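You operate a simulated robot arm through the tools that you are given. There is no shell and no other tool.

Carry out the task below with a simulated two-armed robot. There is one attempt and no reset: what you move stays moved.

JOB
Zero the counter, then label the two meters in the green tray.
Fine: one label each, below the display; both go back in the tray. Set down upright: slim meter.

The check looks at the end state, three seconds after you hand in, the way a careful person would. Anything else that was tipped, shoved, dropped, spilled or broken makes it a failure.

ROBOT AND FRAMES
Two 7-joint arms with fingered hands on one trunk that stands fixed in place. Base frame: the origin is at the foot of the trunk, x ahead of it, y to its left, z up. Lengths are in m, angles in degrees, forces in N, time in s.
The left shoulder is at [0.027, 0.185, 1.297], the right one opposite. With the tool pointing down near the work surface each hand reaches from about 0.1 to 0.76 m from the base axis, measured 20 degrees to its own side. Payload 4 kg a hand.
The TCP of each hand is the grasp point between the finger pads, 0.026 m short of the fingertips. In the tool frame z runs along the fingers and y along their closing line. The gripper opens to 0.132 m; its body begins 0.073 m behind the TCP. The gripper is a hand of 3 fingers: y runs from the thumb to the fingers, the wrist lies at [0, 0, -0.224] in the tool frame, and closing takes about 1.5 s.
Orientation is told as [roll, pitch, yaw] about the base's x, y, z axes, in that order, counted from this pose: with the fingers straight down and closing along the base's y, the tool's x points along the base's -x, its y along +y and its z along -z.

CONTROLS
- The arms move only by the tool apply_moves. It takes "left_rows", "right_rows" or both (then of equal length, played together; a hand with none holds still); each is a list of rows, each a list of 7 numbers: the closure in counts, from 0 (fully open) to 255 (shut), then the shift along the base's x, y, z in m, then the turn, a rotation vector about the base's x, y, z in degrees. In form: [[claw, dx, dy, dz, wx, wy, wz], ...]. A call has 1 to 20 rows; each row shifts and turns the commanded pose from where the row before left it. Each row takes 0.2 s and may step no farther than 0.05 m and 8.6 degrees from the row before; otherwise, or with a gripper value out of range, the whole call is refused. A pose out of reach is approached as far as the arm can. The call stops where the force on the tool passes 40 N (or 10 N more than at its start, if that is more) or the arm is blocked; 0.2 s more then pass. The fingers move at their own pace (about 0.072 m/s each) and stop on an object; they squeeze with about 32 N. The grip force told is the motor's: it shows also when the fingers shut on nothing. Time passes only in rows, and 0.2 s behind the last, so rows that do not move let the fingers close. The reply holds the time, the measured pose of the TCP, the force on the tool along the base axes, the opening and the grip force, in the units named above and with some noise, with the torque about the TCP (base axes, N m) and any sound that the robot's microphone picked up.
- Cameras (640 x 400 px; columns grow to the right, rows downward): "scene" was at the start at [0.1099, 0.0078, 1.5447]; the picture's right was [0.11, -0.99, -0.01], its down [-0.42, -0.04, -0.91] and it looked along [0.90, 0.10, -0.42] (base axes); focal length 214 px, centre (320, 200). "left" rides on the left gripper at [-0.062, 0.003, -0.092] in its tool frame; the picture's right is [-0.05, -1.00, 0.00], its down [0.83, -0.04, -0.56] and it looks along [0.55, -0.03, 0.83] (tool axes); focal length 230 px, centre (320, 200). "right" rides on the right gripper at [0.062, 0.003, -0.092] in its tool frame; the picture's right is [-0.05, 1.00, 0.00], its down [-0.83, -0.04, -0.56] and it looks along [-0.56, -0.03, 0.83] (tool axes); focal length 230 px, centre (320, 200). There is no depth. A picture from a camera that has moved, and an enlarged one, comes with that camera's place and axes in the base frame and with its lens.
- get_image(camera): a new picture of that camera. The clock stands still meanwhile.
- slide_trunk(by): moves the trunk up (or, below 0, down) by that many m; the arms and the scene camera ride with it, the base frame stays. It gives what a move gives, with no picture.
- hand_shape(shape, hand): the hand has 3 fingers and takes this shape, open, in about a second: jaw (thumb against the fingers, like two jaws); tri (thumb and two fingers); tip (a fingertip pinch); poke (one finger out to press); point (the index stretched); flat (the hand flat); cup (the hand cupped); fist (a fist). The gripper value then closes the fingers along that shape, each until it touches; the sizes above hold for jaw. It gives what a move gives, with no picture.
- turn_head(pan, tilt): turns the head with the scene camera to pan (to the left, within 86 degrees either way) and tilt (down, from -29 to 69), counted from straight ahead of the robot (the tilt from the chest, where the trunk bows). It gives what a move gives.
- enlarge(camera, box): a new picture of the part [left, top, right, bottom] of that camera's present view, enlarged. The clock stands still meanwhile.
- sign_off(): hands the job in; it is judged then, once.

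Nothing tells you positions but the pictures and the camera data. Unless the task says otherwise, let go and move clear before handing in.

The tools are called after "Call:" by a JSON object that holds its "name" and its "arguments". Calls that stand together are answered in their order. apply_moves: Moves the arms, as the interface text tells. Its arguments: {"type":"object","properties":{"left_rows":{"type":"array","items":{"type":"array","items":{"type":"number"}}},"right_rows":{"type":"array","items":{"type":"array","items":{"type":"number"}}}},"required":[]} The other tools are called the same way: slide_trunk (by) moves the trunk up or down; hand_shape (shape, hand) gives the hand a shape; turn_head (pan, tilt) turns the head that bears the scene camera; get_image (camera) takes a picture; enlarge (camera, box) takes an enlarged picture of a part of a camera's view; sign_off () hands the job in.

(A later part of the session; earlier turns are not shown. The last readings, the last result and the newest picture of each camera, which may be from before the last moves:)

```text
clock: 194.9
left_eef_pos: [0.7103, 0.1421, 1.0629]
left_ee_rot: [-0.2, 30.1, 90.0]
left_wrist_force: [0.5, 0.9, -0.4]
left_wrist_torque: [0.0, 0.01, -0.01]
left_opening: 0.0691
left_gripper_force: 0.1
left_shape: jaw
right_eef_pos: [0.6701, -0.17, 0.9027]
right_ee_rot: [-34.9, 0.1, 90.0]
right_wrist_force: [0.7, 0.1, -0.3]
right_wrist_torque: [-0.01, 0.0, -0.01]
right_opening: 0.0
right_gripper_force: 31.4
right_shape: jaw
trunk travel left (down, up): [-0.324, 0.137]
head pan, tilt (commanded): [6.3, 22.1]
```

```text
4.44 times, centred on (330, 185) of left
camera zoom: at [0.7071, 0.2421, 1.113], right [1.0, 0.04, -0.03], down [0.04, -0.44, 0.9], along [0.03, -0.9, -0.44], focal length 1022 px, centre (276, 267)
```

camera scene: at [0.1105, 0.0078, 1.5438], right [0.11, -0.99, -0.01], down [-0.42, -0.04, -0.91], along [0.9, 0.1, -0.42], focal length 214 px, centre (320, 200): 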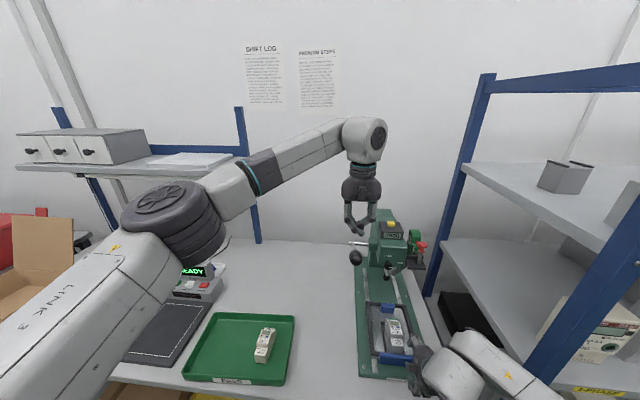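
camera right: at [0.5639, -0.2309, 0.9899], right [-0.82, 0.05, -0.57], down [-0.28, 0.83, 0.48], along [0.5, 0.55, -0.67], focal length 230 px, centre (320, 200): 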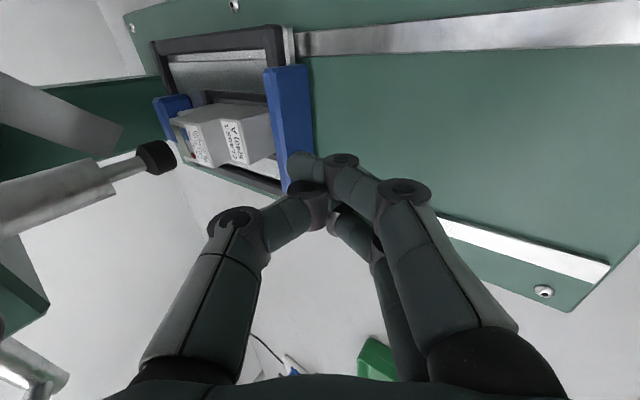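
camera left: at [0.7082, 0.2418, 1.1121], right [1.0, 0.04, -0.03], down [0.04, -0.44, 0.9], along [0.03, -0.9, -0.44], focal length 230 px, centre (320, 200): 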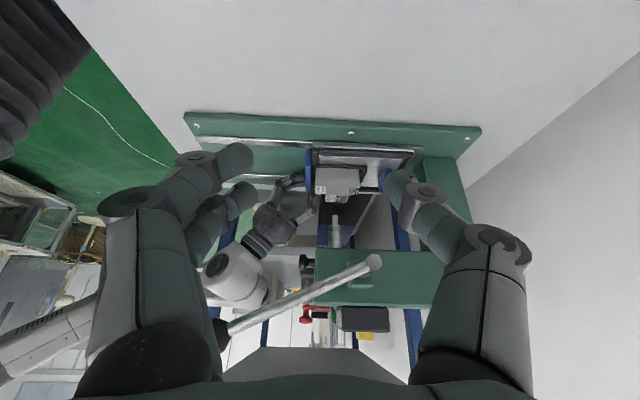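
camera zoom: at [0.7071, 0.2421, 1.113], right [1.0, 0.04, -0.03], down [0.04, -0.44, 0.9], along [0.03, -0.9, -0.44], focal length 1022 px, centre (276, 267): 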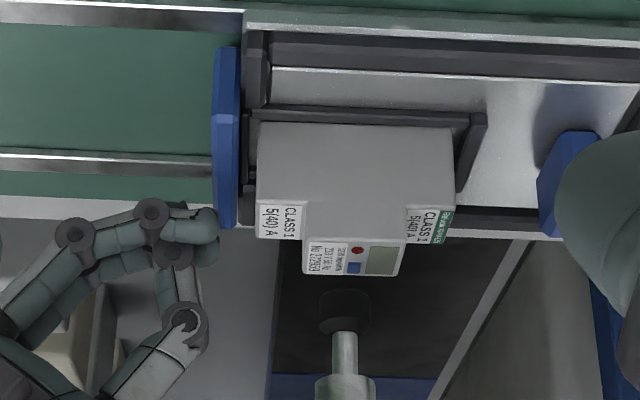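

Call:
{"name": "apply_moves", "arguments": {"right_rows": [[255, 0, 0, -0.005, 0, 0, 0], [255, 0, 0, -0.004, 0, 0, 0], [255, 0.008, 0, 0, 0, 0, 0]]}}

Call:
{"name": "enlarge", "arguments": {"camera": "left", "box": [280, 140, 380, 230]}}

```text
clock: 195.7
left_eef_pos: [0.7086, 0.1427, 1.0647]
left_ee_rot: [-0.1, 30.0, 89.9]
left_wrist_force: [0.1, -0.7, 0.1]
left_wrist_torque: [0.02, 0.02, 0.01]
left_opening: 0.0689
left_gripper_force: 0.0
left_shape: jaw
right_eef_pos: [0.678, -0.1702, 0.8944]
right_ee_rot: [-34.9, 0.0, 89.9]
right_wrist_force: [-0.4, -1.0, 0.2]
right_wrist_torque: [0.03, -0.03, 0.02]
right_opening: 0.0
right_gripper_force: 32.3
right_shape: jaw
trunk travel left (down, up): [-0.324, 0.137]
head pan, tilt (commanded): [6.3, 22.1]
```

```text
4.44 times, centred on (330, 185) of left
camera zoom: at [0.707, 0.2421, 1.1131], right [1.0, 0.04, -0.02], down [0.04, -0.44, 0.9], along [0.03, -0.9, -0.44], focal length 1022 px, centre (276, 267)
```

zoom: 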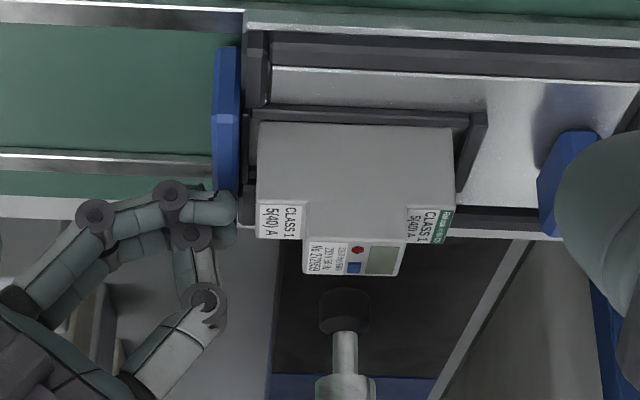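

Call:
{"name": "apply_moves", "arguments": {"right_rows": [[255, 0.005, 0, -0.001, 0, 0, 0], [255, 0.003, 0, 0, 0, 0, 0], [255, 0.001, 0, 0, 0, 0, 0]]}}

Call:
{"name": "enlarge", "arguments": {"camera": "left", "box": [280, 140, 380, 230]}}

```text
clock: 196.5
left_eef_pos: [0.7086, 0.1422, 1.0647]
left_ee_rot: [-0.1, 30.0, 90.0]
left_wrist_force: [0.6, 0.1, -0.2]
left_wrist_torque: [0.0, -0.03, 0.01]
left_opening: 0.0693
left_gripper_force: 0.0
left_shape: jaw
right_eef_pos: [0.688, -0.1696, 0.894]
right_ee_rot: [-35.0, 0.0, 90.0]
right_wrist_force: [-0.6, 0.1, -0.6]
right_wrist_torque: [0.01, 0.03, 0.01]
right_opening: 0.0
right_gripper_force: 32.1
right_shape: jaw
trunk travel left (down, up): [-0.324, 0.137]
head pan, tilt (commanded): [6.3, 22.1]
```

```text
4.44 times, centred on (330, 185) of left
camera zoom: at [0.7066, 0.242, 1.1134], right [1.0, 0.04, -0.02], down [0.04, -0.44, 0.9], along [0.03, -0.9, -0.44], focal length 1022 px, centre (276, 267)
```

zoom: 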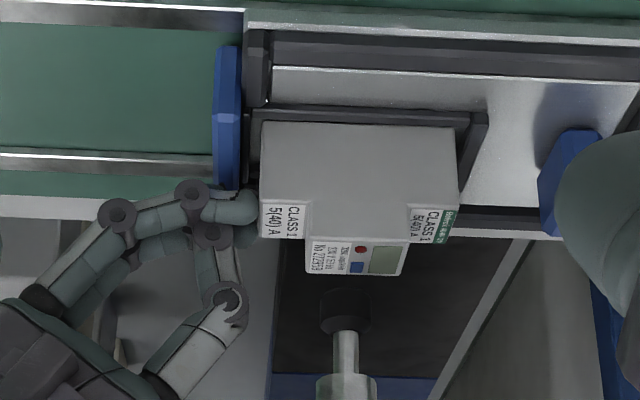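

The fingertips have just moved the meter ~1.5 mm. I'll push another 2.5 mm.

Call:
{"name": "apply_moves", "arguments": {"right_rows": [[255, 0.0015, 0, 0, 0, 0, 0], [255, 0.001, 0, 0, 0, 0, 0], [255, 0, 0, 0, 0, 0, 0]]}}

Call:
{"name": "enlarge", "arguments": {"camera": "left", "box": [280, 140, 380, 230]}}

Call:
{"name": "enlarge", "arguments": {"camera": "left", "box": [325, 165, 385, 235]}}

```text
clock: 197.3
left_eef_pos: [0.7095, 0.1431, 1.0645]
left_ee_rot: [-0.1, 30.0, 89.9]
left_wrist_force: [-0.2, 0.1, -0.5]
left_wrist_torque: [0.02, -0.01, -0.03]
left_opening: 0.069
left_gripper_force: 0.0
left_shape: jaw
right_eef_pos: [0.6897, -0.1682, 0.8941]
right_ee_rot: [-34.8, -0.1, 90.0]
right_wrist_force: [-1.3, 0.5, -0.4]
right_wrist_torque: [-0.02, 0.0, -0.02]
right_opening: 0.0
right_gripper_force: 32.2
right_shape: jaw
trunk travel left (down, up): [-0.324, 0.137]
head pan, tilt (commanded): [6.3, 22.1]
```

```text
4.44 times, centred on (330, 185) of left
camera zoom: at [0.7067, 0.242, 1.1133], right [1.0, 0.04, -0.02], down [0.04, -0.44, 0.9], along [0.03, -0.9, -0.44], focal length 1022 px, centre (276, 267)
```

zoom: 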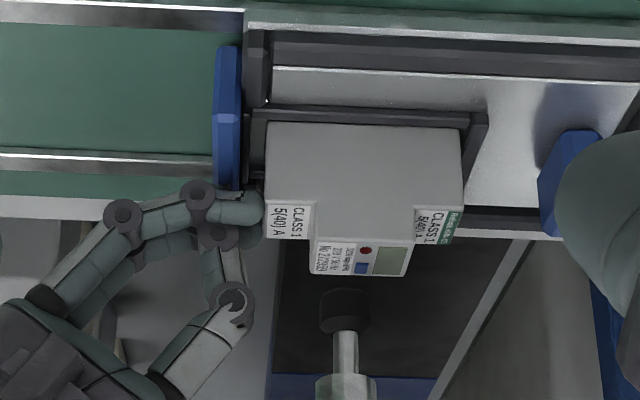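

```text
5.71 times, centred on (355, 200) of left
camera zoom: at [0.7067, 0.242, 1.1133], right [1.0, 0.04, -0.02], down [0.04, -0.44, 0.9], along [0.03, -0.9, -0.44], focal length 1315 px, centre (120, 200)
```

zoom: 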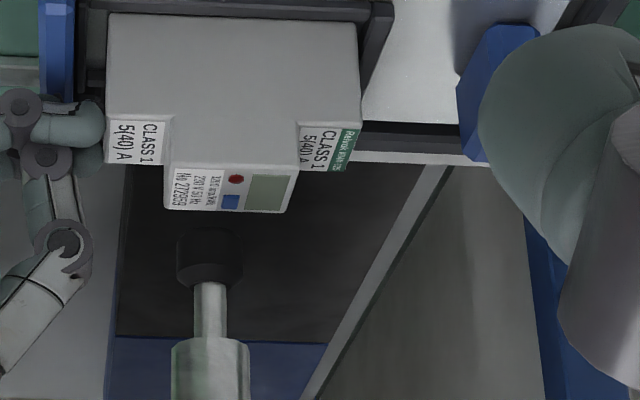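

The ram now sits midway between the display edge (13 mm) and the face's lower edge (16 mm). I'll withdraw the right hand straight back and park it, then bring the left hand to the lever.

Call:
{"name": "apply_moves", "arguments": {"right_rows": [[255, -0.01, 0, 0.001, 0, 0, 0], [255, -0.03, 0, 0.003, 0, 0, 0], [255, -0.03, -0.01, 0.01, 0, 0, 0], [135, -0.02, -0.02, 0.01, 0, 0, 0], [135, 0, -0.008, 0, 0, 0, 0]], "left_rows": [[120, 0, 0, 0, 0, 0, 0], [120, 0, 0, 0, 0, 0, 0], [120, 0, 0, 0.02, 0, 0, 0], [120, -0.01, 0, 0.04, 0, 0, 0], [120, -0.02, 0.005, 0.04, 0, 0, 0]]}}

Call:
{"name": "apply_moves", "arguments": {"left_rows": [[120, -0.02, 0.005, 0.04, 0, 0, 0], [120, -0.02, 0, 0.035, 0, 0, 0], [120, -0.02, 0, 0.035, 0, 0, 0], [120, -0.02, 0, 0.03, 0, 0, 0], [120, -0.02, 0, 0.015, 8, 0, 0], [120, -0.01, 0, 0, 8, 0, 0], [120, 0, 0, 0, 8, 0, 0], [120, 0, 0, 0, 6, 0, 0], [120, 0, 0, 0, 0, 0, -8.5], [120, 0, 0, 0, 0, 0, -8.5], [120, 0, 0, 0, 0, 0, -8.5], [120, 0, 0, 0, 0, 0, -8.5], [120, 0, 0, 0, 0, 0, -8.5], [200, 0, 0, 0, 0, 0, -8.5], [255, 0, 0, 0, 0, 0, -8.5], [255, 0, 0, 0, 0, 0, -8.5], [255, 0, 0, 0, 0, 0, -8.5], [255, 0, 0, 0, 0, 0, -8.5], [255, 0, 0, 0, 0, 0, -5]]}}

Call:
{"name": "get_image", "arguments": {"camera": "scene"}}

```text
clock: 198.5
left_eef_pos: [0.6768, 0.1457, 1.1648]
left_ee_rot: [-0.1, 30.0, 89.9]
left_wrist_force: [-0.3, 0.0, -0.1]
left_wrist_torque: [-0.03, 0.0, 0.02]
left_opening: 0.0692
left_gripper_force: 0.0
left_shape: jaw
right_eef_pos: [0.6, -0.2065, 0.9178]
right_ee_rot: [-34.9, 0.0, 90.1]
right_wrist_force: [-0.5, -0.6, -0.3]
right_wrist_torque: [0.0, 0.0, -0.06]
right_opening: 0.0616
right_gripper_force: 0.0
right_shape: jaw
trunk travel left (down, up): [-0.324, 0.137]
head pan, tilt (commanded): [6.3, 22.1]
```

```text
clock: 202.5
left_eef_pos: [0.569, 0.1505, 1.3184]
left_ee_rot: [-0.1, 0.0, -0.2]
left_wrist_force: [-0.1, 0.1, 1.3]
left_wrist_torque: [-0.02, 0.05, -0.02]
left_opening: 0.0001
left_gripper_force: 31.8
left_shape: jaw
right_eef_pos: [0.601, -0.2066, 0.9175]
right_ee_rot: [-34.9, 0.0, 90.0]
right_wrist_force: [-0.5, -0.4, 0.8]
right_wrist_torque: [-0.02, 0.04, 0.0]
right_opening: 0.0614
right_gripper_force: 0.1
right_shape: jaw
trunk travel left (down, up): [-0.324, 0.137]
head pan, tilt (commanded): [6.3, 22.1]
```

```text
taken
camera scene: at [0.1102, 0.0077, 1.5439], right [0.11, -0.99, -0.01], down [-0.42, -0.04, -0.91], along [0.9, 0.1, -0.42], focal length 214 px, centre (320, 200)
```

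scene: 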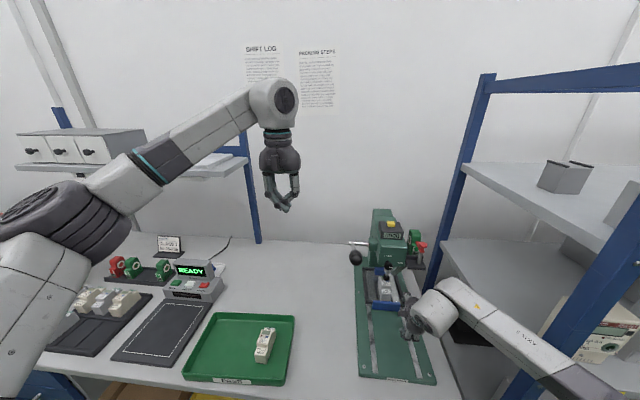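

Call:
{"name": "apply_moves", "arguments": {"left_rows": [[255, 0.005, -0.04, 0, 0, 0, 0], [255, 0.005, -0.04, -0.01, 0, 0, 0], [255, 0.005, -0.04, -0.02, 0, 0, 0], [255, 0.005, -0.04, -0.02, 0, 0, 0], [255, 0.003, -0.0245, -0.025, 0, 0, 0], [255, 0, 0, -0.03, 0, 0, 0], [255, 0, 0, -0.012, 0, 0, 0]]}}

Call:
{"name": "get_image", "arguments": {"camera": "left"}}

Call:
{"name": "enlarge", "arguments": {"camera": "scene", "box": [320, 190, 440, 320]}}

```text
clock: 204.1
left_eef_pos: [0.5921, -0.0342, 1.2021]
left_ee_rot: [0.0, -0.1, -0.1]
left_wrist_force: [0.8, 0.1, 0.5]
left_wrist_torque: [-0.05, -0.01, 0.03]
left_opening: 0.0001
left_gripper_force: 32.4
left_shape: jaw
right_eef_pos: [0.6006, -0.2075, 0.9174]
right_ee_rot: [-34.9, -0.1, 90.0]
right_wrist_force: [-0.1, -1.2, -0.1]
right_wrist_torque: [-0.01, -0.01, 0.01]
right_opening: 0.0617
right_gripper_force: 0.0
right_shape: jaw
trunk travel left (down, up): [-0.324, 0.137]
head pan, tilt (commanded): [6.3, 22.1]
```

```text
taken
camera left: at [0.6545, -0.0304, 1.2937], right [0.05, -1.0, 0.0], down [-0.83, -0.04, 0.56], along [-0.55, -0.03, -0.83], focal length 230 px, centre (320, 200)
```

left: 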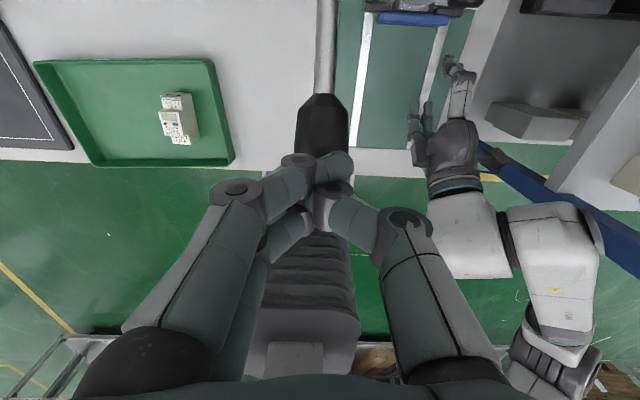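

```text
3.08 times, centred on (380, 255) of scene
camera zoom: at [0.1102, 0.0071, 1.5439], right [0.11, -0.99, -0.01], down [-0.42, -0.04, -0.91], along [0.9, 0.1, -0.42], focal length 660 px, centre (135, 31)
```

zoom: 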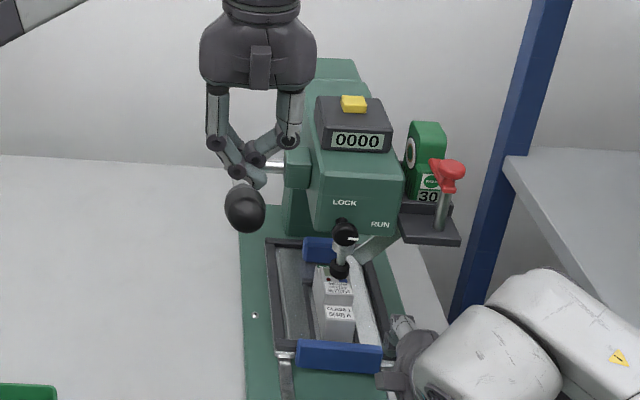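

Everything is in place. I'll press the lever down slowly until the ram meets the meter.

Call:
{"name": "apply_moves", "arguments": {"left_rows": [[255, 0, 0, -0.008, 0, 0, 0], [255, -0.002, 0, -0.008, 0, 0, 0], [255, -0.003, 0, -0.008, 0, 0, 0], [255, -0.003, 0, -0.008, 0, 0, 0], [255, -0.002, 0, -0.008, 0, 0, 0]]}}

Call:
{"name": "enlarge", "arguments": {"camera": "scene", "box": [340, 220, 430, 320]}}

Call:
{"name": "get_image", "arguments": {"camera": "right"}}

```text
clock: 205.3
left_eef_pos: [0.5826, -0.0332, 1.1629]
left_ee_rot: [0.1, 0.0, -0.1]
left_wrist_force: [-0.4, -0.7, 1.4]
left_wrist_torque: [-0.02, 0.03, 0.0]
left_opening: 0.0003
left_gripper_force: 32.2
left_shape: jaw
right_eef_pos: [0.6004, -0.2066, 0.9175]
right_ee_rot: [-35.0, 0.0, 90.0]
right_wrist_force: [0.1, -0.3, -0.2]
right_wrist_torque: [-0.03, -0.03, 0.0]
right_opening: 0.0616
right_gripper_force: 0.1
right_shape: jaw
trunk travel left (down, up): [-0.324, 0.137]
head pan, tilt (commanded): [6.3, 22.1]
```

```text
4.00 times, centred on (385, 270) of scene
camera zoom: at [0.1099, 0.0076, 1.5439], right [0.11, -0.99, -0.01], down [-0.42, -0.04, -0.91], along [0.9, 0.1, -0.42], focal length 858 px, centre (60, -80)
```

zoom: 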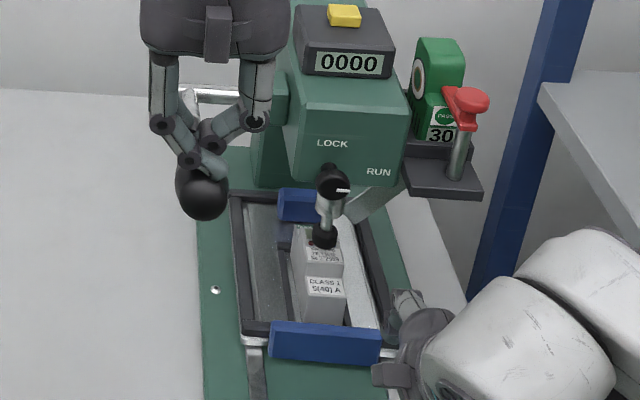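

```text
taken
camera right: at [0.5458, -0.2691, 0.992], right [-0.82, 0.05, -0.57], down [-0.28, 0.83, 0.48], along [0.5, 0.55, -0.66], focal length 230 px, centre (320, 200)
```

right: 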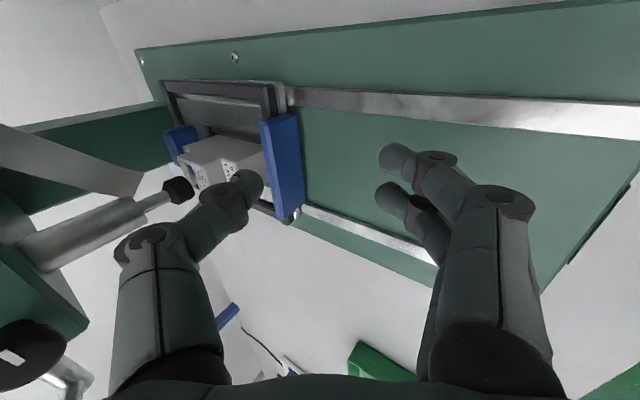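

Ram is close to the face. I'll continue in small steps, watching force, sound and counter.

Call:
{"name": "apply_moves", "arguments": {"left_rows": [[255, -0.001, 0, -0.006, 0, 0, 0], [255, -0.001, 0, -0.006, 0, 0, 0], [255, -0.001, 0, -0.005, 0, 0, 0]]}}

Call:
{"name": "enlarge", "arguments": {"camera": "scene", "box": [350, 210, 430, 310]}}

```text
clock: 206.1
left_eef_pos: [0.5801, -0.0326, 1.1455]
left_ee_rot: [0.0, 0.0, -0.1]
left_wrist_force: [-1.0, -0.9, 1.6]
left_wrist_torque: [-0.02, 0.03, 0.0]
left_opening: 0.0
left_gripper_force: 32.2
left_shape: jaw
right_eef_pos: [0.6, -0.2058, 0.9177]
right_ee_rot: [-35.0, 0.0, 89.9]
right_wrist_force: [0.1, -0.3, -0.2]
right_wrist_torque: [0.01, -0.03, 0.01]
right_opening: 0.0616
right_gripper_force: 0.2
right_shape: jaw
trunk travel left (down, up): [-0.324, 0.137]
head pan, tilt (commanded): [6.3, 22.1]
```

```text
4.00 times, centred on (390, 260) of scene
camera zoom: at [0.11, 0.0077, 1.5439], right [0.11, -0.99, -0.01], down [-0.42, -0.04, -0.91], along [0.9, 0.1, -0.42], focal length 858 px, centre (40, -40)
```

zoom: 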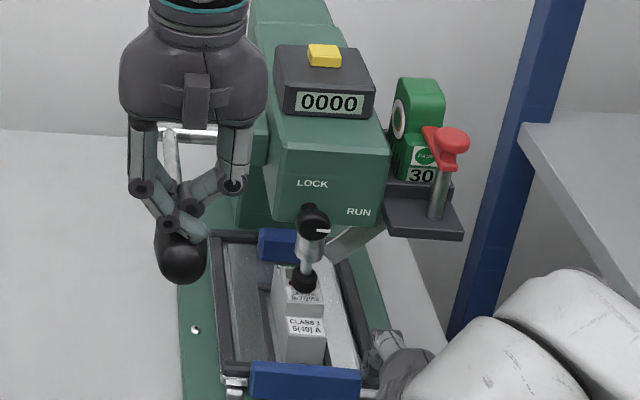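

Call:
{"name": "apply_moves", "arguments": {"left_rows": [[255, -0.001, 0, -0.005, 0, 0, 0], [255, 0, 0, -0.005, 0, 0, 0], [255, 0, 0, -0.004, 0, 0, 0]]}}

Call:
{"name": "enlarge", "arguments": {"camera": "scene", "box": [350, 210, 430, 310]}}

```text
clock: 206.9
left_eef_pos: [0.5776, -0.0326, 1.1306]
left_ee_rot: [0.1, 0.0, -0.1]
left_wrist_force: [-0.6, 0.1, 0.6]
left_wrist_torque: [-0.02, 0.06, -0.02]
left_opening: 0.0001
left_gripper_force: 32.3
left_shape: jaw
right_eef_pos: [0.6003, -0.2065, 0.9171]
right_ee_rot: [-34.9, -0.1, 90.0]
right_wrist_force: [0.0, 0.5, -0.4]
right_wrist_torque: [0.01, -0.03, 0.0]
right_opening: 0.0619
right_gripper_force: 0.1
right_shape: jaw
trunk travel left (down, up): [-0.324, 0.137]
head pan, tilt (commanded): [6.3, 22.1]
```

```text
4.00 times, centred on (390, 260) of scene
camera zoom: at [0.1099, 0.0076, 1.5439], right [0.11, -0.99, -0.01], down [-0.42, -0.04, -0.91], along [0.9, 0.1, -0.42], focal length 858 px, centre (40, -40)
```

zoom: 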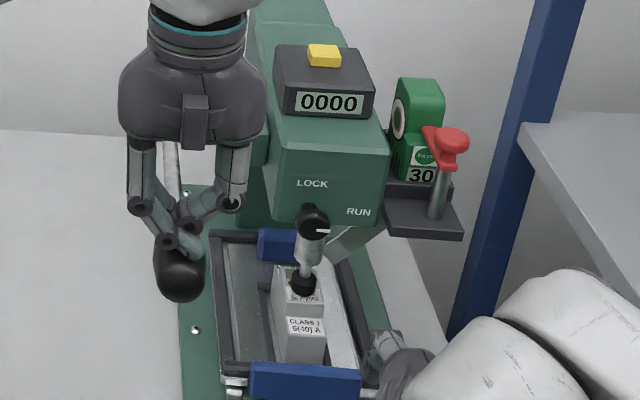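

Call:
{"name": "apply_moves", "arguments": {"left_rows": [[255, 0, 0, -0.005, 0, 0, 0], [255, 0, 0, -0.005, 0, 0, 0], [255, 0, 0, -0.005, 0, 0, 0]]}}

Call:
{"name": "enlarge", "arguments": {"camera": "scene", "box": [350, 210, 430, 310]}}

```text
clock: 207.7
left_eef_pos: [0.5778, -0.0333, 1.1164]
left_ee_rot: [0.1, -0.1, -0.1]
left_wrist_force: [-1.7, -0.6, 3.7]
left_wrist_torque: [0.01, 0.04, -0.01]
left_opening: 0.0001
left_gripper_force: 32.0
left_shape: jaw
right_eef_pos: [0.6, -0.2067, 0.9173]
right_ee_rot: [-35.0, 0.0, 90.0]
right_wrist_force: [-0.4, 0.2, 0.2]
right_wrist_torque: [-0.03, 0.03, -0.01]
right_opening: 0.0616
right_gripper_force: 0.2
right_shape: jaw
trunk travel left (down, up): [-0.324, 0.137]
head pan, tilt (commanded): [6.3, 22.1]
```

```text
4.00 times, centred on (390, 260) of scene
camera zoom: at [0.1094, 0.0076, 1.544], right [0.11, -0.99, -0.01], down [-0.42, -0.04, -0.91], along [0.9, 0.1, -0.42], focal length 858 px, centre (40, -40)
```

zoom: 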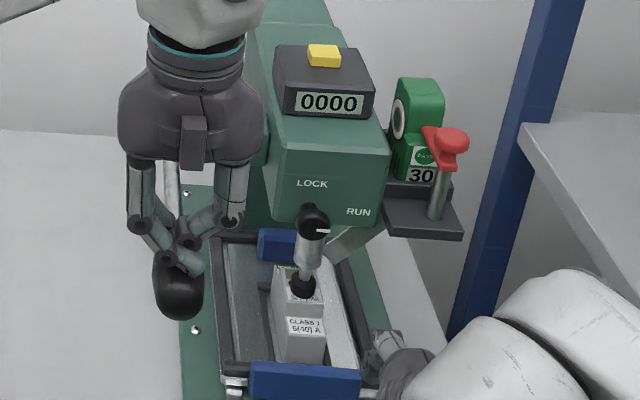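

The ram has reached the face and force begins to rise. I'll press on in 3–4 mm steps.

Call:
{"name": "apply_moves", "arguments": {"left_rows": [[255, 0, 0, -0.004, 0, 0, 0], [255, 0, 0, -0.004, 0, 0, 0], [255, 0, 0, -0.003, 0, 0, 0]]}}

Call:
{"name": "enlarge", "arguments": {"camera": "scene", "box": [350, 210, 430, 310]}}

```text
clock: 208.5
left_eef_pos: [0.5769, -0.0335, 1.1045]
left_ee_rot: [0.1, -0.1, -0.1]
left_wrist_force: [-2.2, -0.8, 5.2]
left_wrist_torque: [-0.01, 0.05, 0.0]
left_opening: 0.0001
left_gripper_force: 32.2
left_shape: jaw
right_eef_pos: [0.5999, -0.2068, 0.918]
right_ee_rot: [-35.0, -0.1, 89.9]
right_wrist_force: [0.0, 0.0, 0.3]
right_wrist_torque: [-0.01, 0.0, 0.03]
right_opening: 0.0615
right_gripper_force: 0.0
right_shape: jaw
trunk travel left (down, up): [-0.324, 0.137]
head pan, tilt (commanded): [6.3, 22.1]
```

```text
4.00 times, centred on (390, 260) of scene
camera zoom: at [0.1092, 0.0077, 1.5439], right [0.11, -0.99, -0.01], down [-0.42, -0.04, -0.91], along [0.9, 0.1, -0.42], focal length 858 px, centre (40, -40)
```

zoom: 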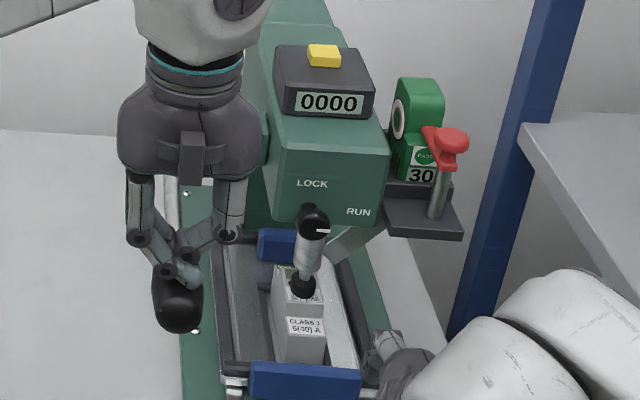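

Call:
{"name": "apply_moves", "arguments": {"left_rows": [[255, 0.0005, 0, -0.005, 0, 0, 0], [255, 0.0005, 0, -0.005, 0, 0, 0], [255, 0.001, 0, -0.005, 0, 0, 0]]}}

Call:
{"name": "enlarge", "arguments": {"camera": "scene", "box": [350, 210, 430, 310]}}

```text
clock: 209.3
left_eef_pos: [0.5792, -0.0336, 1.0919]
left_ee_rot: [0.0, 0.0, -0.1]
left_wrist_force: [-3.1, 0.0, 6.8]
left_wrist_torque: [-0.02, 0.05, 0.03]
left_opening: 0.0
left_gripper_force: 32.5
left_shape: jaw
right_eef_pos: [0.6002, -0.2077, 0.9179]
right_ee_rot: [-35.0, 0.0, 90.0]
right_wrist_force: [0.5, -0.4, 0.3]
right_wrist_torque: [0.0, -0.01, -0.02]
right_opening: 0.0615
right_gripper_force: 0.1
right_shape: jaw
trunk travel left (down, up): [-0.324, 0.137]
head pan, tilt (commanded): [6.3, 22.1]
```

```text
4.00 times, centred on (390, 260) of scene
camera zoom: at [0.1089, 0.0077, 1.544], right [0.11, -0.99, -0.01], down [-0.42, -0.04, -0.91], along [0.9, 0.1, -0.42], focal length 858 px, centre (40, -40)
```

zoom: 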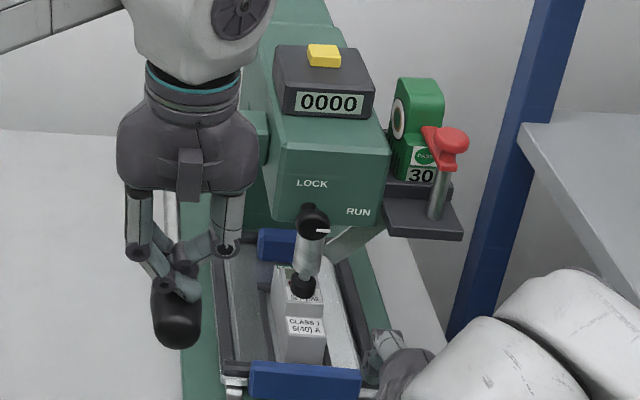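

Call:
{"name": "apply_moves", "arguments": {"left_rows": [[255, 0.001, 0, -0.007, 0, 0, 0], [255, 0.002, 0, -0.007, 0, 0, 0], [255, 0.002, 0, -0.007, 0, 0, 0]]}}

Call:
{"name": "enlarge", "arguments": {"camera": "scene", "box": [350, 210, 430, 310]}}

```text
clock: 210.1
left_eef_pos: [0.5836, -0.0328, 1.0683]
left_ee_rot: [0.0, 0.0, -0.1]
left_wrist_force: [-3.4, -1.5, 8.7]
left_wrist_torque: [-0.06, 0.05, -0.05]
left_opening: 0.0
left_gripper_force: 32.2
left_shape: jaw
right_eef_pos: [0.5995, -0.2069, 0.9184]
right_ee_rot: [-35.0, 0.0, 90.0]
right_wrist_force: [0.1, 0.1, 0.4]
right_wrist_torque: [-0.03, 0.02, 0.01]
right_opening: 0.0613
right_gripper_force: 0.0
right_shape: jaw
trunk travel left (down, up): [-0.324, 0.137]
head pan, tilt (commanded): [6.3, 22.1]
```

```text
4.00 times, centred on (390, 260) of scene
camera zoom: at [0.1087, 0.0074, 1.544], right [0.11, -0.99, -0.01], down [-0.42, -0.04, -0.91], along [0.9, 0.1, -0.42], focal length 858 px, centre (40, -40)
```

zoom: 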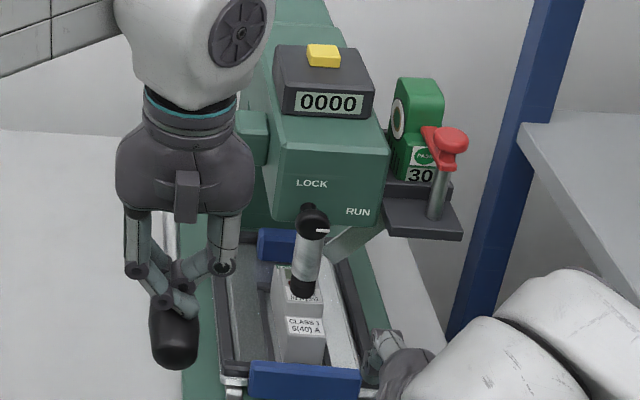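

Call:
{"name": "apply_moves", "arguments": {"left_rows": [[255, 0.003, 0, -0.007, 0, 0, 0], [255, 0.003, 0, -0.007, 0, 0, 0], [255, 0.003, 0, -0.007, 0, 0, 0]]}}

Call:
{"name": "enlarge", "arguments": {"camera": "scene", "box": [350, 210, 430, 310]}}

```text
clock: 210.9
left_eef_pos: [0.5938, -0.0333, 1.0491]
left_ee_rot: [0.0, 0.0, 0.0]
left_wrist_force: [-4.2, -1.4, 10.8]
left_wrist_torque: [-0.04, 0.04, -0.01]
left_opening: 0.0
left_gripper_force: 32.2
left_shape: jaw
right_eef_pos: [0.6001, -0.2065, 0.9182]
right_ee_rot: [-35.0, 0.0, 90.0]
right_wrist_force: [0.3, -0.4, 1.1]
right_wrist_torque: [-0.03, -0.04, 0.02]
right_opening: 0.0616
right_gripper_force: 0.0
right_shape: jaw
trunk travel left (down, up): [-0.324, 0.137]
head pan, tilt (commanded): [6.3, 22.1]
```

```text
4.00 times, centred on (390, 260) of scene
camera zoom: at [0.1081, 0.0075, 1.5441], right [0.11, -0.99, -0.01], down [-0.42, -0.04, -0.91], along [0.9, 0.1, -0.42], focal length 858 px, centre (40, -40)
```

zoom: 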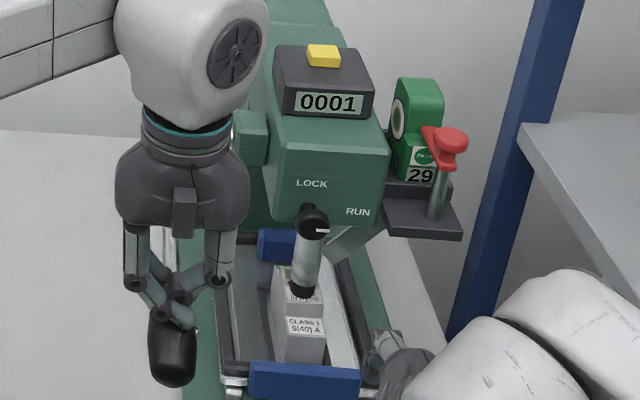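

The counter now reads 0001 and the cartridge 29: the label is on. I'll let the lever rise back up smoothly.

Call:
{"name": "apply_moves", "arguments": {"left_rows": [[255, -0.003, 0, 0.01, 0, 0, 0], [255, -0.004, 0, 0.012, 0, 0, 0], [255, -0.003, 0, 0.015, 0, 0, 0], [255, -0.003, 0, 0.015, 0, 0, 0], [255, 0, 0, 0.015, 0, 0, 0], [255, 0.002, 0, 0.015, 0, 0, 0], [255, 0.003, 0, 0.018, 0, 0, 0], [255, 0.004, 0, 0.018, 0, 0, 0], [255, 0.004, 0, 0.018, 0, 0, 0], [255, 0.003, 0, 0.018, 0, 0, 0], [255, 0, 0, 0.02, 0, 0, 0], [255, 0, 0, 0.02, 0, 0, 0]]}}

Call:
{"name": "enlarge", "arguments": {"camera": "scene", "box": [350, 210, 430, 310]}}

Call:
{"name": "enlarge", "arguments": {"camera": "scene", "box": [370, 260, 410, 305]}}

```text
clock: 213.5
left_eef_pos: [0.5971, -0.0333, 1.2434]
left_ee_rot: [0.1, 0.0, 0.0]
left_wrist_force: [0.5, -0.3, -0.8]
left_wrist_torque: [0.01, 0.01, 0.03]
left_opening: 0.0001
left_gripper_force: 32.0
left_shape: jaw
right_eef_pos: [0.6003, -0.2074, 0.9165]
right_ee_rot: [-35.0, 0.0, 90.0]
right_wrist_force: [0.4, -0.6, 0.0]
right_wrist_torque: [-0.01, 0.0, 0.02]
right_opening: 0.0621
right_gripper_force: 0.1
right_shape: jaw
trunk travel left (down, up): [-0.324, 0.137]
head pan, tilt (commanded): [6.3, 22.1]
```

```text
4.00 times, centred on (390, 260) of scene
camera zoom: at [0.1097, 0.0075, 1.5439], right [0.11, -0.99, -0.01], down [-0.42, -0.04, -0.91], along [0.9, 0.1, -0.42], focal length 858 px, centre (40, -40)
```

zoom: 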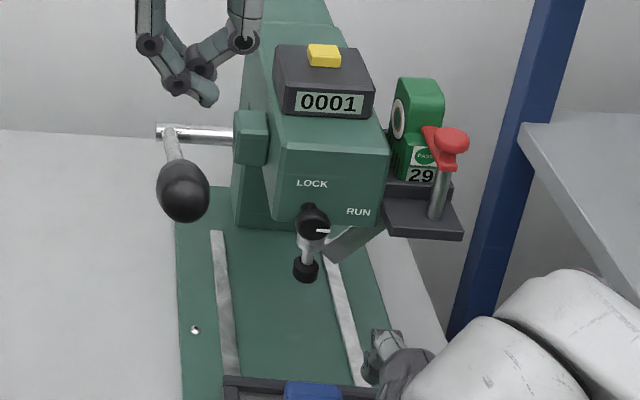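

```text
8.89 times, centred on (390, 282) of scene
camera zoom: at [0.1097, 0.0075, 1.5439], right [0.11, -0.99, -0.01], down [-0.42, -0.04, -0.91], along [0.9, 0.1, -0.42], focal length 1906 px, centre (-302, -533)
```

zoom: 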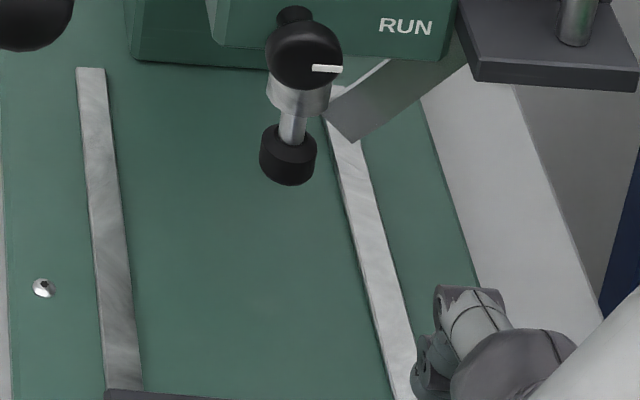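

The carriage sprang back out by itself after the stroke. I'll look at the meter and its label.

Call:
{"name": "get_image", "arguments": {"camera": "scene"}}

Call:
{"name": "enlarge", "arguments": {"camera": "scene", "box": [360, 290, 440, 380]}}

Call:
{"name": "get_image", "arguments": {"camera": "right"}}

```text
taken
camera scene: at [0.1097, 0.0075, 1.5439], right [0.11, -0.99, -0.01], down [-0.42, -0.04, -0.91], along [0.9, 0.1, -0.42], focal length 214 px, centre (320, 200)
```

scene: 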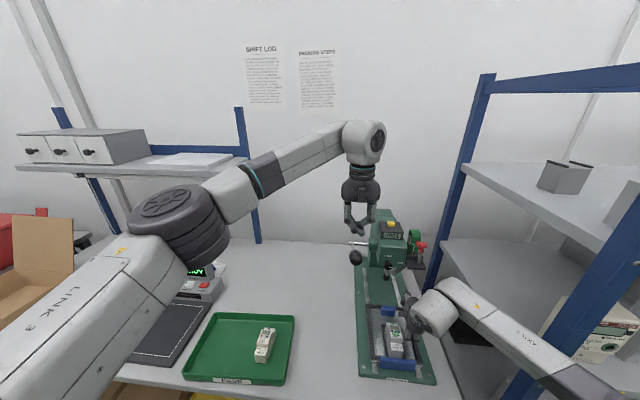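

```text
4.44 times, centred on (400, 335) of scene
camera zoom: at [0.1097, 0.0075, 1.5439], right [0.11, -0.99, -0.01], down [-0.42, -0.04, -0.91], along [0.9, 0.1, -0.42], focal length 953 px, centre (-36, -400)
```

zoom: 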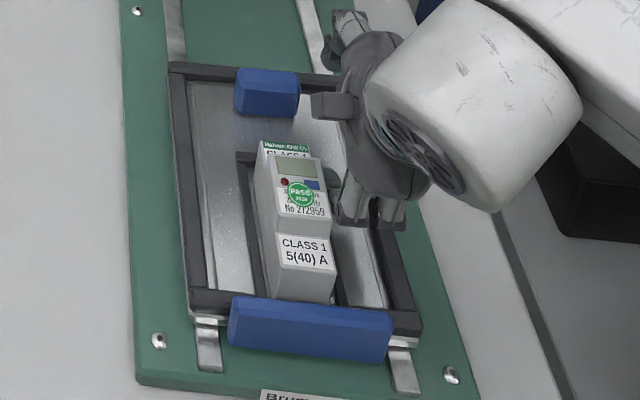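

```text
taken
camera right: at [0.5457, -0.2691, 0.9921], right [-0.82, 0.05, -0.57], down [-0.28, 0.83, 0.48], along [0.5, 0.55, -0.66], focal length 230 px, centre (320, 200)
```

right: 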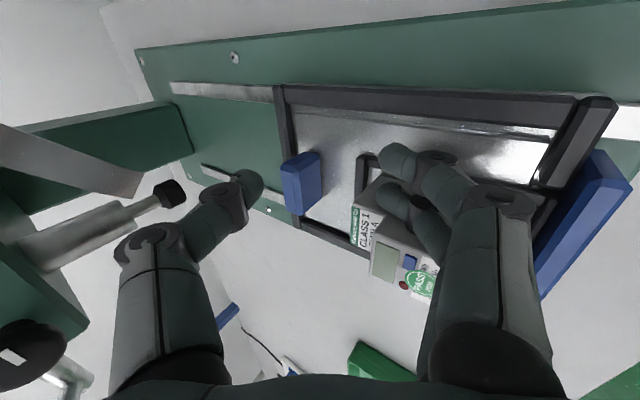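

A green PASS label sits just below the display. The right hand's fingers are right beside the meter, so I'll move it sideways away first, then up and back.

Call:
{"name": "apply_moves", "arguments": {"right_rows": [[135, 0, -0.015, 0, 0, 0, 0], [135, 0, -0.015, 0.005, 0, 0, 0], [135, 0, 0, 0.04, 0, 0, 0], [135, -0.02, 0, 0.04, 0, 0, 0], [135, -0.03, 0, 0.035, 0, 0, 0], [135, -0.035, 0, 0.03, 0, 0, 0], [135, -0.035, 0, 0.03, 0, 0, 0], [135, -0.035, 0, 0.03, 0, 0, 0], [135, -0.03, 0, 0.03, 0, 0, 0]]}}

Call:
{"name": "get_image", "arguments": {"camera": "right"}}

Call:
{"name": "enlarge", "arguments": {"camera": "scene", "box": [375, 305, 425, 365]}}

Call:
{"name": "get_image", "arguments": {"camera": "scene"}}

```text
clock: 215.5
left_eef_pos: [0.5976, -0.0321, 1.2425]
left_ee_rot: [0.0, -0.1, -0.2]
left_wrist_force: [-0.3, -0.3, -0.6]
left_wrist_torque: [-0.05, 0.01, 0.01]
left_opening: 0.0001
left_gripper_force: 31.8
left_shape: jaw
right_eef_pos: [0.4142, -0.2367, 1.1568]
right_ee_rot: [-35.0, -0.1, 90.0]
right_wrist_force: [0.0, 0.0, 0.2]
right_wrist_torque: [-0.05, -0.01, 0.01]
right_opening: 0.062
right_gripper_force: 0.1
right_shape: jaw
trunk travel left (down, up): [-0.324, 0.137]
head pan, tilt (commanded): [6.3, 22.1]
```

```text
taken
camera right: at [0.3599, -0.2985, 1.2304], right [-0.82, 0.05, -0.57], down [-0.28, 0.83, 0.48], along [0.5, 0.55, -0.67], focal length 230 px, centre (320, 200)
```

right: 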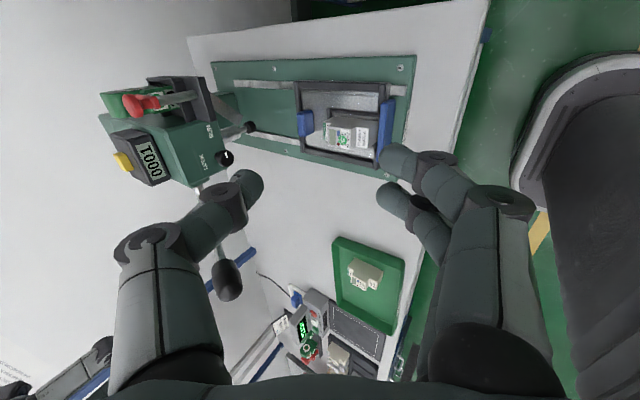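

```text
6.67 times, centred on (400, 335) of scene
camera zoom: at [0.1094, 0.0081, 1.5439], right [0.11, -0.99, -0.01], down [-0.42, -0.04, -0.91], along [0.9, 0.1, -0.42], focal length 1430 px, centre (-213, -700)
```

zoom: 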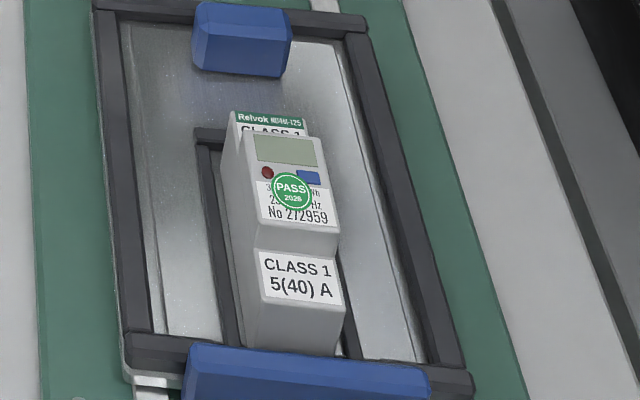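

```text
taken
camera scene: at [0.1094, 0.0081, 1.5439], right [0.11, -0.99, -0.01], down [-0.42, -0.04, -0.91], along [0.9, 0.1, -0.42], focal length 214 px, centre (320, 200)
```

scene: 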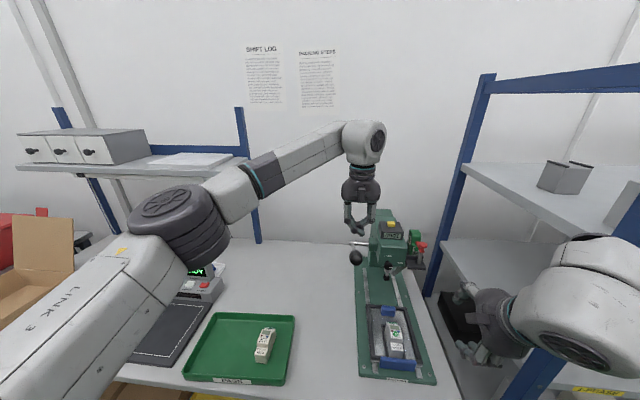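

The label is neat and clear of the display. Now I'll move the left hand off the lever to above the nest, and lower the trunk slightly for reach.

Call:
{"name": "apply_moves", "arguments": {"left_rows": [[255, -0.01, 0, 0.04, 0, 0, 0], [255, -0.02, -0.03, 0.01, 0, 0, 0], [100, -0.02, -0.035, 0, 0, 0, 0], [100, -0.01, -0.035, 0, 0, 0, 0], [100, 0, -0.035, 0, 0, 0, 0], [100, 0, 0, 0, 0, 0, 0]]}}

Call:
{"name": "slide_trunk", "arguments": {"by": -0.05}}

Call:
{"name": "get_image", "arguments": {"camera": "left"}}

Call:
{"name": "enlarge", "arguments": {"camera": "left", "box": [260, 0, 400, 140]}}

```text
clock: 216.9
left_eef_pos: [0.5375, -0.1696, 1.2922]
left_ee_rot: [0.0, 0.0, -0.1]
left_wrist_force: [0.0, 0.3, 0.2]
left_wrist_torque: [0.01, 0.03, 0.01]
left_opening: 0.0798
left_gripper_force: 0.1
left_shape: jaw
right_eef_pos: [0.4154, -0.2358, 1.1564]
right_ee_rot: [-35.0, 0.0, 90.0]
right_wrist_force: [0.3, 0.4, 0.1]
right_wrist_torque: [-0.01, -0.01, -0.04]
right_opening: 0.0619
right_gripper_force: 0.1
right_shape: jaw
trunk travel left (down, up): [-0.324, 0.137]
head pan, tilt (commanded): [6.3, 22.1]
```

```text
clock: 217.8
left_eef_pos: [0.5366, -0.1687, 1.2425]
left_ee_rot: [0.0, -0.1, 0.0]
left_wrist_force: [-0.4, 0.8, 0.3]
left_wrist_torque: [0.01, -0.02, 0.02]
left_opening: 0.0798
left_gripper_force: 0.0
left_shape: jaw
right_eef_pos: [0.4154, -0.2369, 1.1077]
right_ee_rot: [-34.9, 0.1, 90.0]
right_wrist_force: [0.0, 0.1, -0.2]
right_wrist_torque: [0.0, 0.0, -0.01]
right_opening: 0.0618
right_gripper_force: 0.1
right_shape: jaw
trunk travel left (down, up): [-0.274, 0.187]
head pan, tilt (commanded): [6.3, 22.1]
```

```text
taken
camera left: at [0.5989, -0.165, 1.3353], right [0.05, -1.0, 0.0], down [-0.83, -0.04, 0.55], along [-0.55, -0.03, -0.83], focal length 230 px, centre (320, 200)
```

left: 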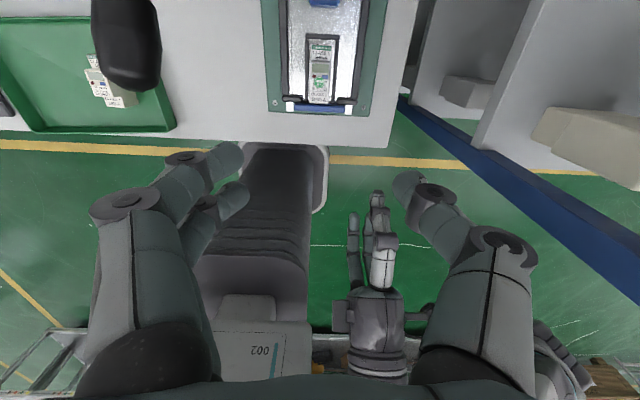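

```text
2.86 times, centred on (330, 70) of left
camera zoom: at [0.5989, -0.165, 1.3353], right [0.05, -1.0, 0.0], down [-0.83, -0.04, 0.55], along [-0.55, -0.03, -0.83], focal length 657 px, centre (291, 571)
```

zoom: 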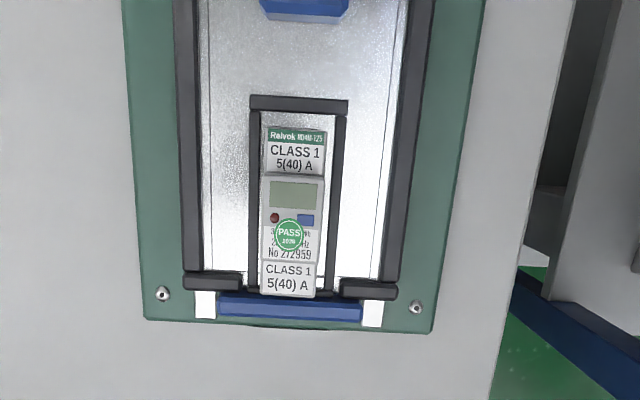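

Call:
{"name": "apply_moves", "arguments": {"left_rows": [[100, 0.01, 0, -0.045, 0, 0, 0], [100, 0.011, 0, -0.045, 0, 0, 0], [100, 0, 0, -0.045, 0, 0, 0], [100, 0, 0, -0.045, 0, 0, 0], [100, 0, 0, -0.045, 0, 0, 0], [100, 0, 0, -0.045, 0, 0, 0]]}}

Call:
{"name": "get_image", "arguments": {"camera": "left"}}

Call:
{"name": "enlarge", "arguments": {"camera": "scene", "box": [360, 280, 460, 380]}}

```text
clock: 219.2
left_eef_pos: [0.5586, -0.1692, 0.9712]
left_ee_rot: [0.1, 0.0, -0.1]
left_wrist_force: [0.5, 0.1, 0.1]
left_wrist_torque: [-0.02, -0.02, 0.01]
left_opening: 0.08
left_gripper_force: 0.0
left_shape: jaw
right_eef_pos: [0.4166, -0.2368, 1.1067]
right_ee_rot: [-34.9, 0.0, 89.9]
right_wrist_force: [0.9, -0.1, -0.1]
right_wrist_torque: [-0.04, 0.03, 0.0]
right_opening: 0.0623
right_gripper_force: 0.1
right_shape: jaw
trunk travel left (down, up): [-0.274, 0.187]
head pan, tilt (commanded): [6.3, 22.1]
```

```text
taken
camera left: at [0.6216, -0.1649, 1.0638], right [0.05, -1.0, 0.0], down [-0.83, -0.04, 0.56], along [-0.55, -0.03, -0.83], focal length 230 px, centre (320, 200)
```

left: 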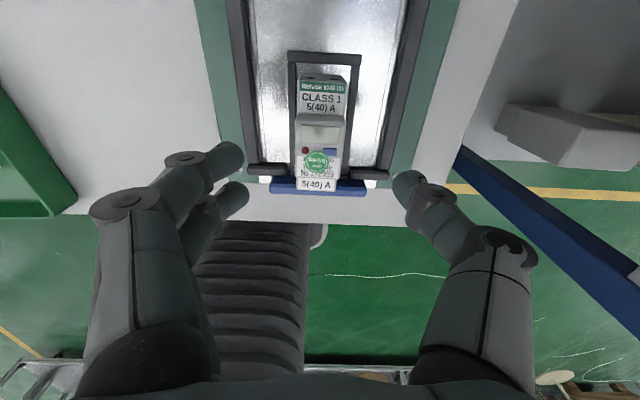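

```text
4.00 times, centred on (410, 330) of scene
camera zoom: at [0.1349, 0.0076, 1.4877], right [0.11, -0.99, -0.01], down [-0.46, -0.04, -0.89], along [0.88, 0.1, -0.46], focal length 858 px, centre (-40, -320)
```

zoom: 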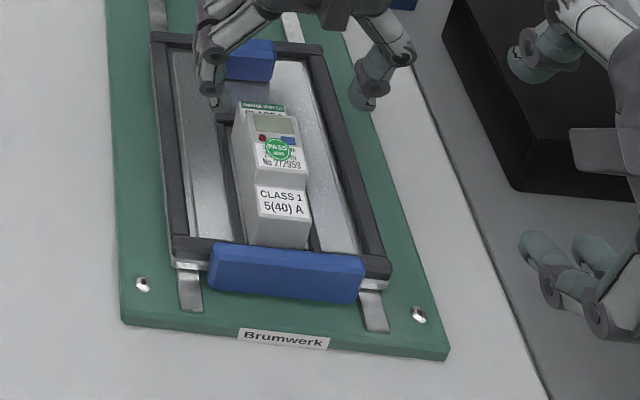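

Call:
{"name": "apply_moves", "arguments": {"left_rows": [[100, 0, 0, -0.03, 0, 0, 0], [100, 0, 0, -0.03, 0, 0, 0], [100, 0, 0, -0.018, 0, 0, 0], [100, 0, 0, -0.008, 0, 0, 0]]}}

Call:
{"name": "get_image", "arguments": {"camera": "left"}}

```text
clock: 220.2
left_eef_pos: [0.5576, -0.1669, 0.8865]
left_ee_rot: [0.0, -0.1, -0.1]
left_wrist_force: [0.4, 0.4, 0.6]
left_wrist_torque: [0.0, -0.01, -0.04]
left_opening: 0.0798
left_gripper_force: 0.1
left_shape: jaw
right_eef_pos: [0.414, -0.2396, 1.1087]
right_ee_rot: [-35.1, 0.0, 90.0]
right_wrist_force: [-0.3, 0.3, 0.3]
right_wrist_torque: [-0.01, -0.02, -0.02]
right_opening: 0.0619
right_gripper_force: 0.0
right_shape: jaw
trunk travel left (down, up): [-0.274, 0.187]
head pan, tilt (commanded): [6.3, 22.1]
```

```text
taken
camera left: at [0.6199, -0.1645, 0.9789], right [0.05, -1.0, 0.0], down [-0.83, -0.04, 0.55], along [-0.55, -0.03, -0.83], focal length 230 px, centre (320, 200)
```

left: 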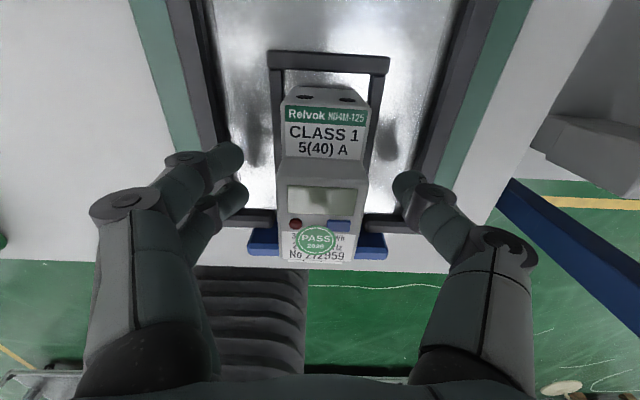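

Call:
{"name": "apply_moves", "arguments": {"left_rows": [[180, 0, 0, -0.001, 0, 0, 0], [255, 0, 0, 0, 0, 0, 0], [255, 0, 0, 0, 0, 0, 0], [255, 0, 0, 0, 0, 0, 0], [255, 0, 0, 0.01, 0, 0, 0], [255, 0, 0, 0.02, 0, 0, 0], [255, 0, 0, 0.03, 0, 0, 0], [255, -0.01, 0, 0.03, 0, 0, 0], [255, -0.03, 0, 0.03, 0, 0, 0]]}}

Call:
{"name": "get_image", "arguments": {"camera": "left"}}

Call:
{"name": "get_image", "arguments": {"camera": "scene"}}

```text
clock: 222.2
left_eef_pos: [0.5173, -0.1668, 1.0053]
left_ee_rot: [0.0, -0.1, 0.1]
left_wrist_force: [-0.9, -0.2, -1.9]
left_wrist_torque: [0.0, 0.0, 0.0]
left_opening: 0.03
left_gripper_force: 32.3
left_shape: jaw
right_eef_pos: [0.4148, -0.2367, 1.108]
right_ee_rot: [-35.0, 0.0, 89.9]
right_wrist_force: [-1.4, -0.4, 0.0]
right_wrist_torque: [0.01, -0.03, 0.02]
right_opening: 0.062
right_gripper_force: 0.0
right_shape: jaw
trunk travel left (down, up): [-0.274, 0.187]
head pan, tilt (commanded): [6.3, 22.1]
```

```text
taken
camera left: at [0.5804, -0.1636, 1.0979], right [0.05, -1.0, 0.0], down [-0.83, -0.04, 0.55], along [-0.55, -0.03, -0.83], focal length 230 px, centre (320, 200)
```

left: 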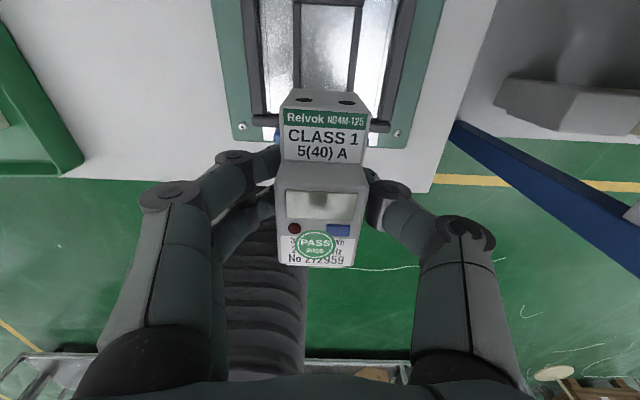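

```text
taken
camera scene: at [0.1329, 0.0082, 1.488], right [0.11, -0.99, -0.01], down [-0.46, -0.04, -0.89], along [0.88, 0.1, -0.46], focal length 214 px, centre (320, 200)
```

scene: 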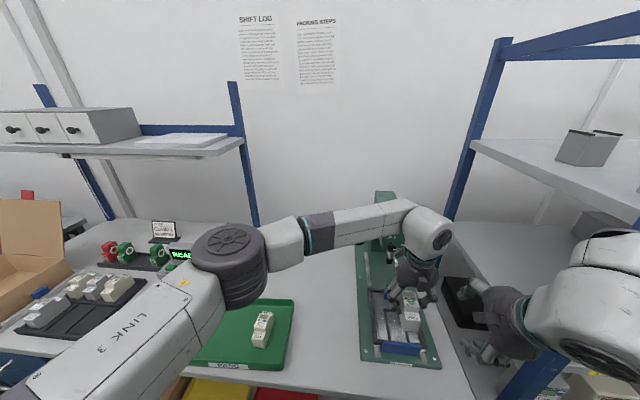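

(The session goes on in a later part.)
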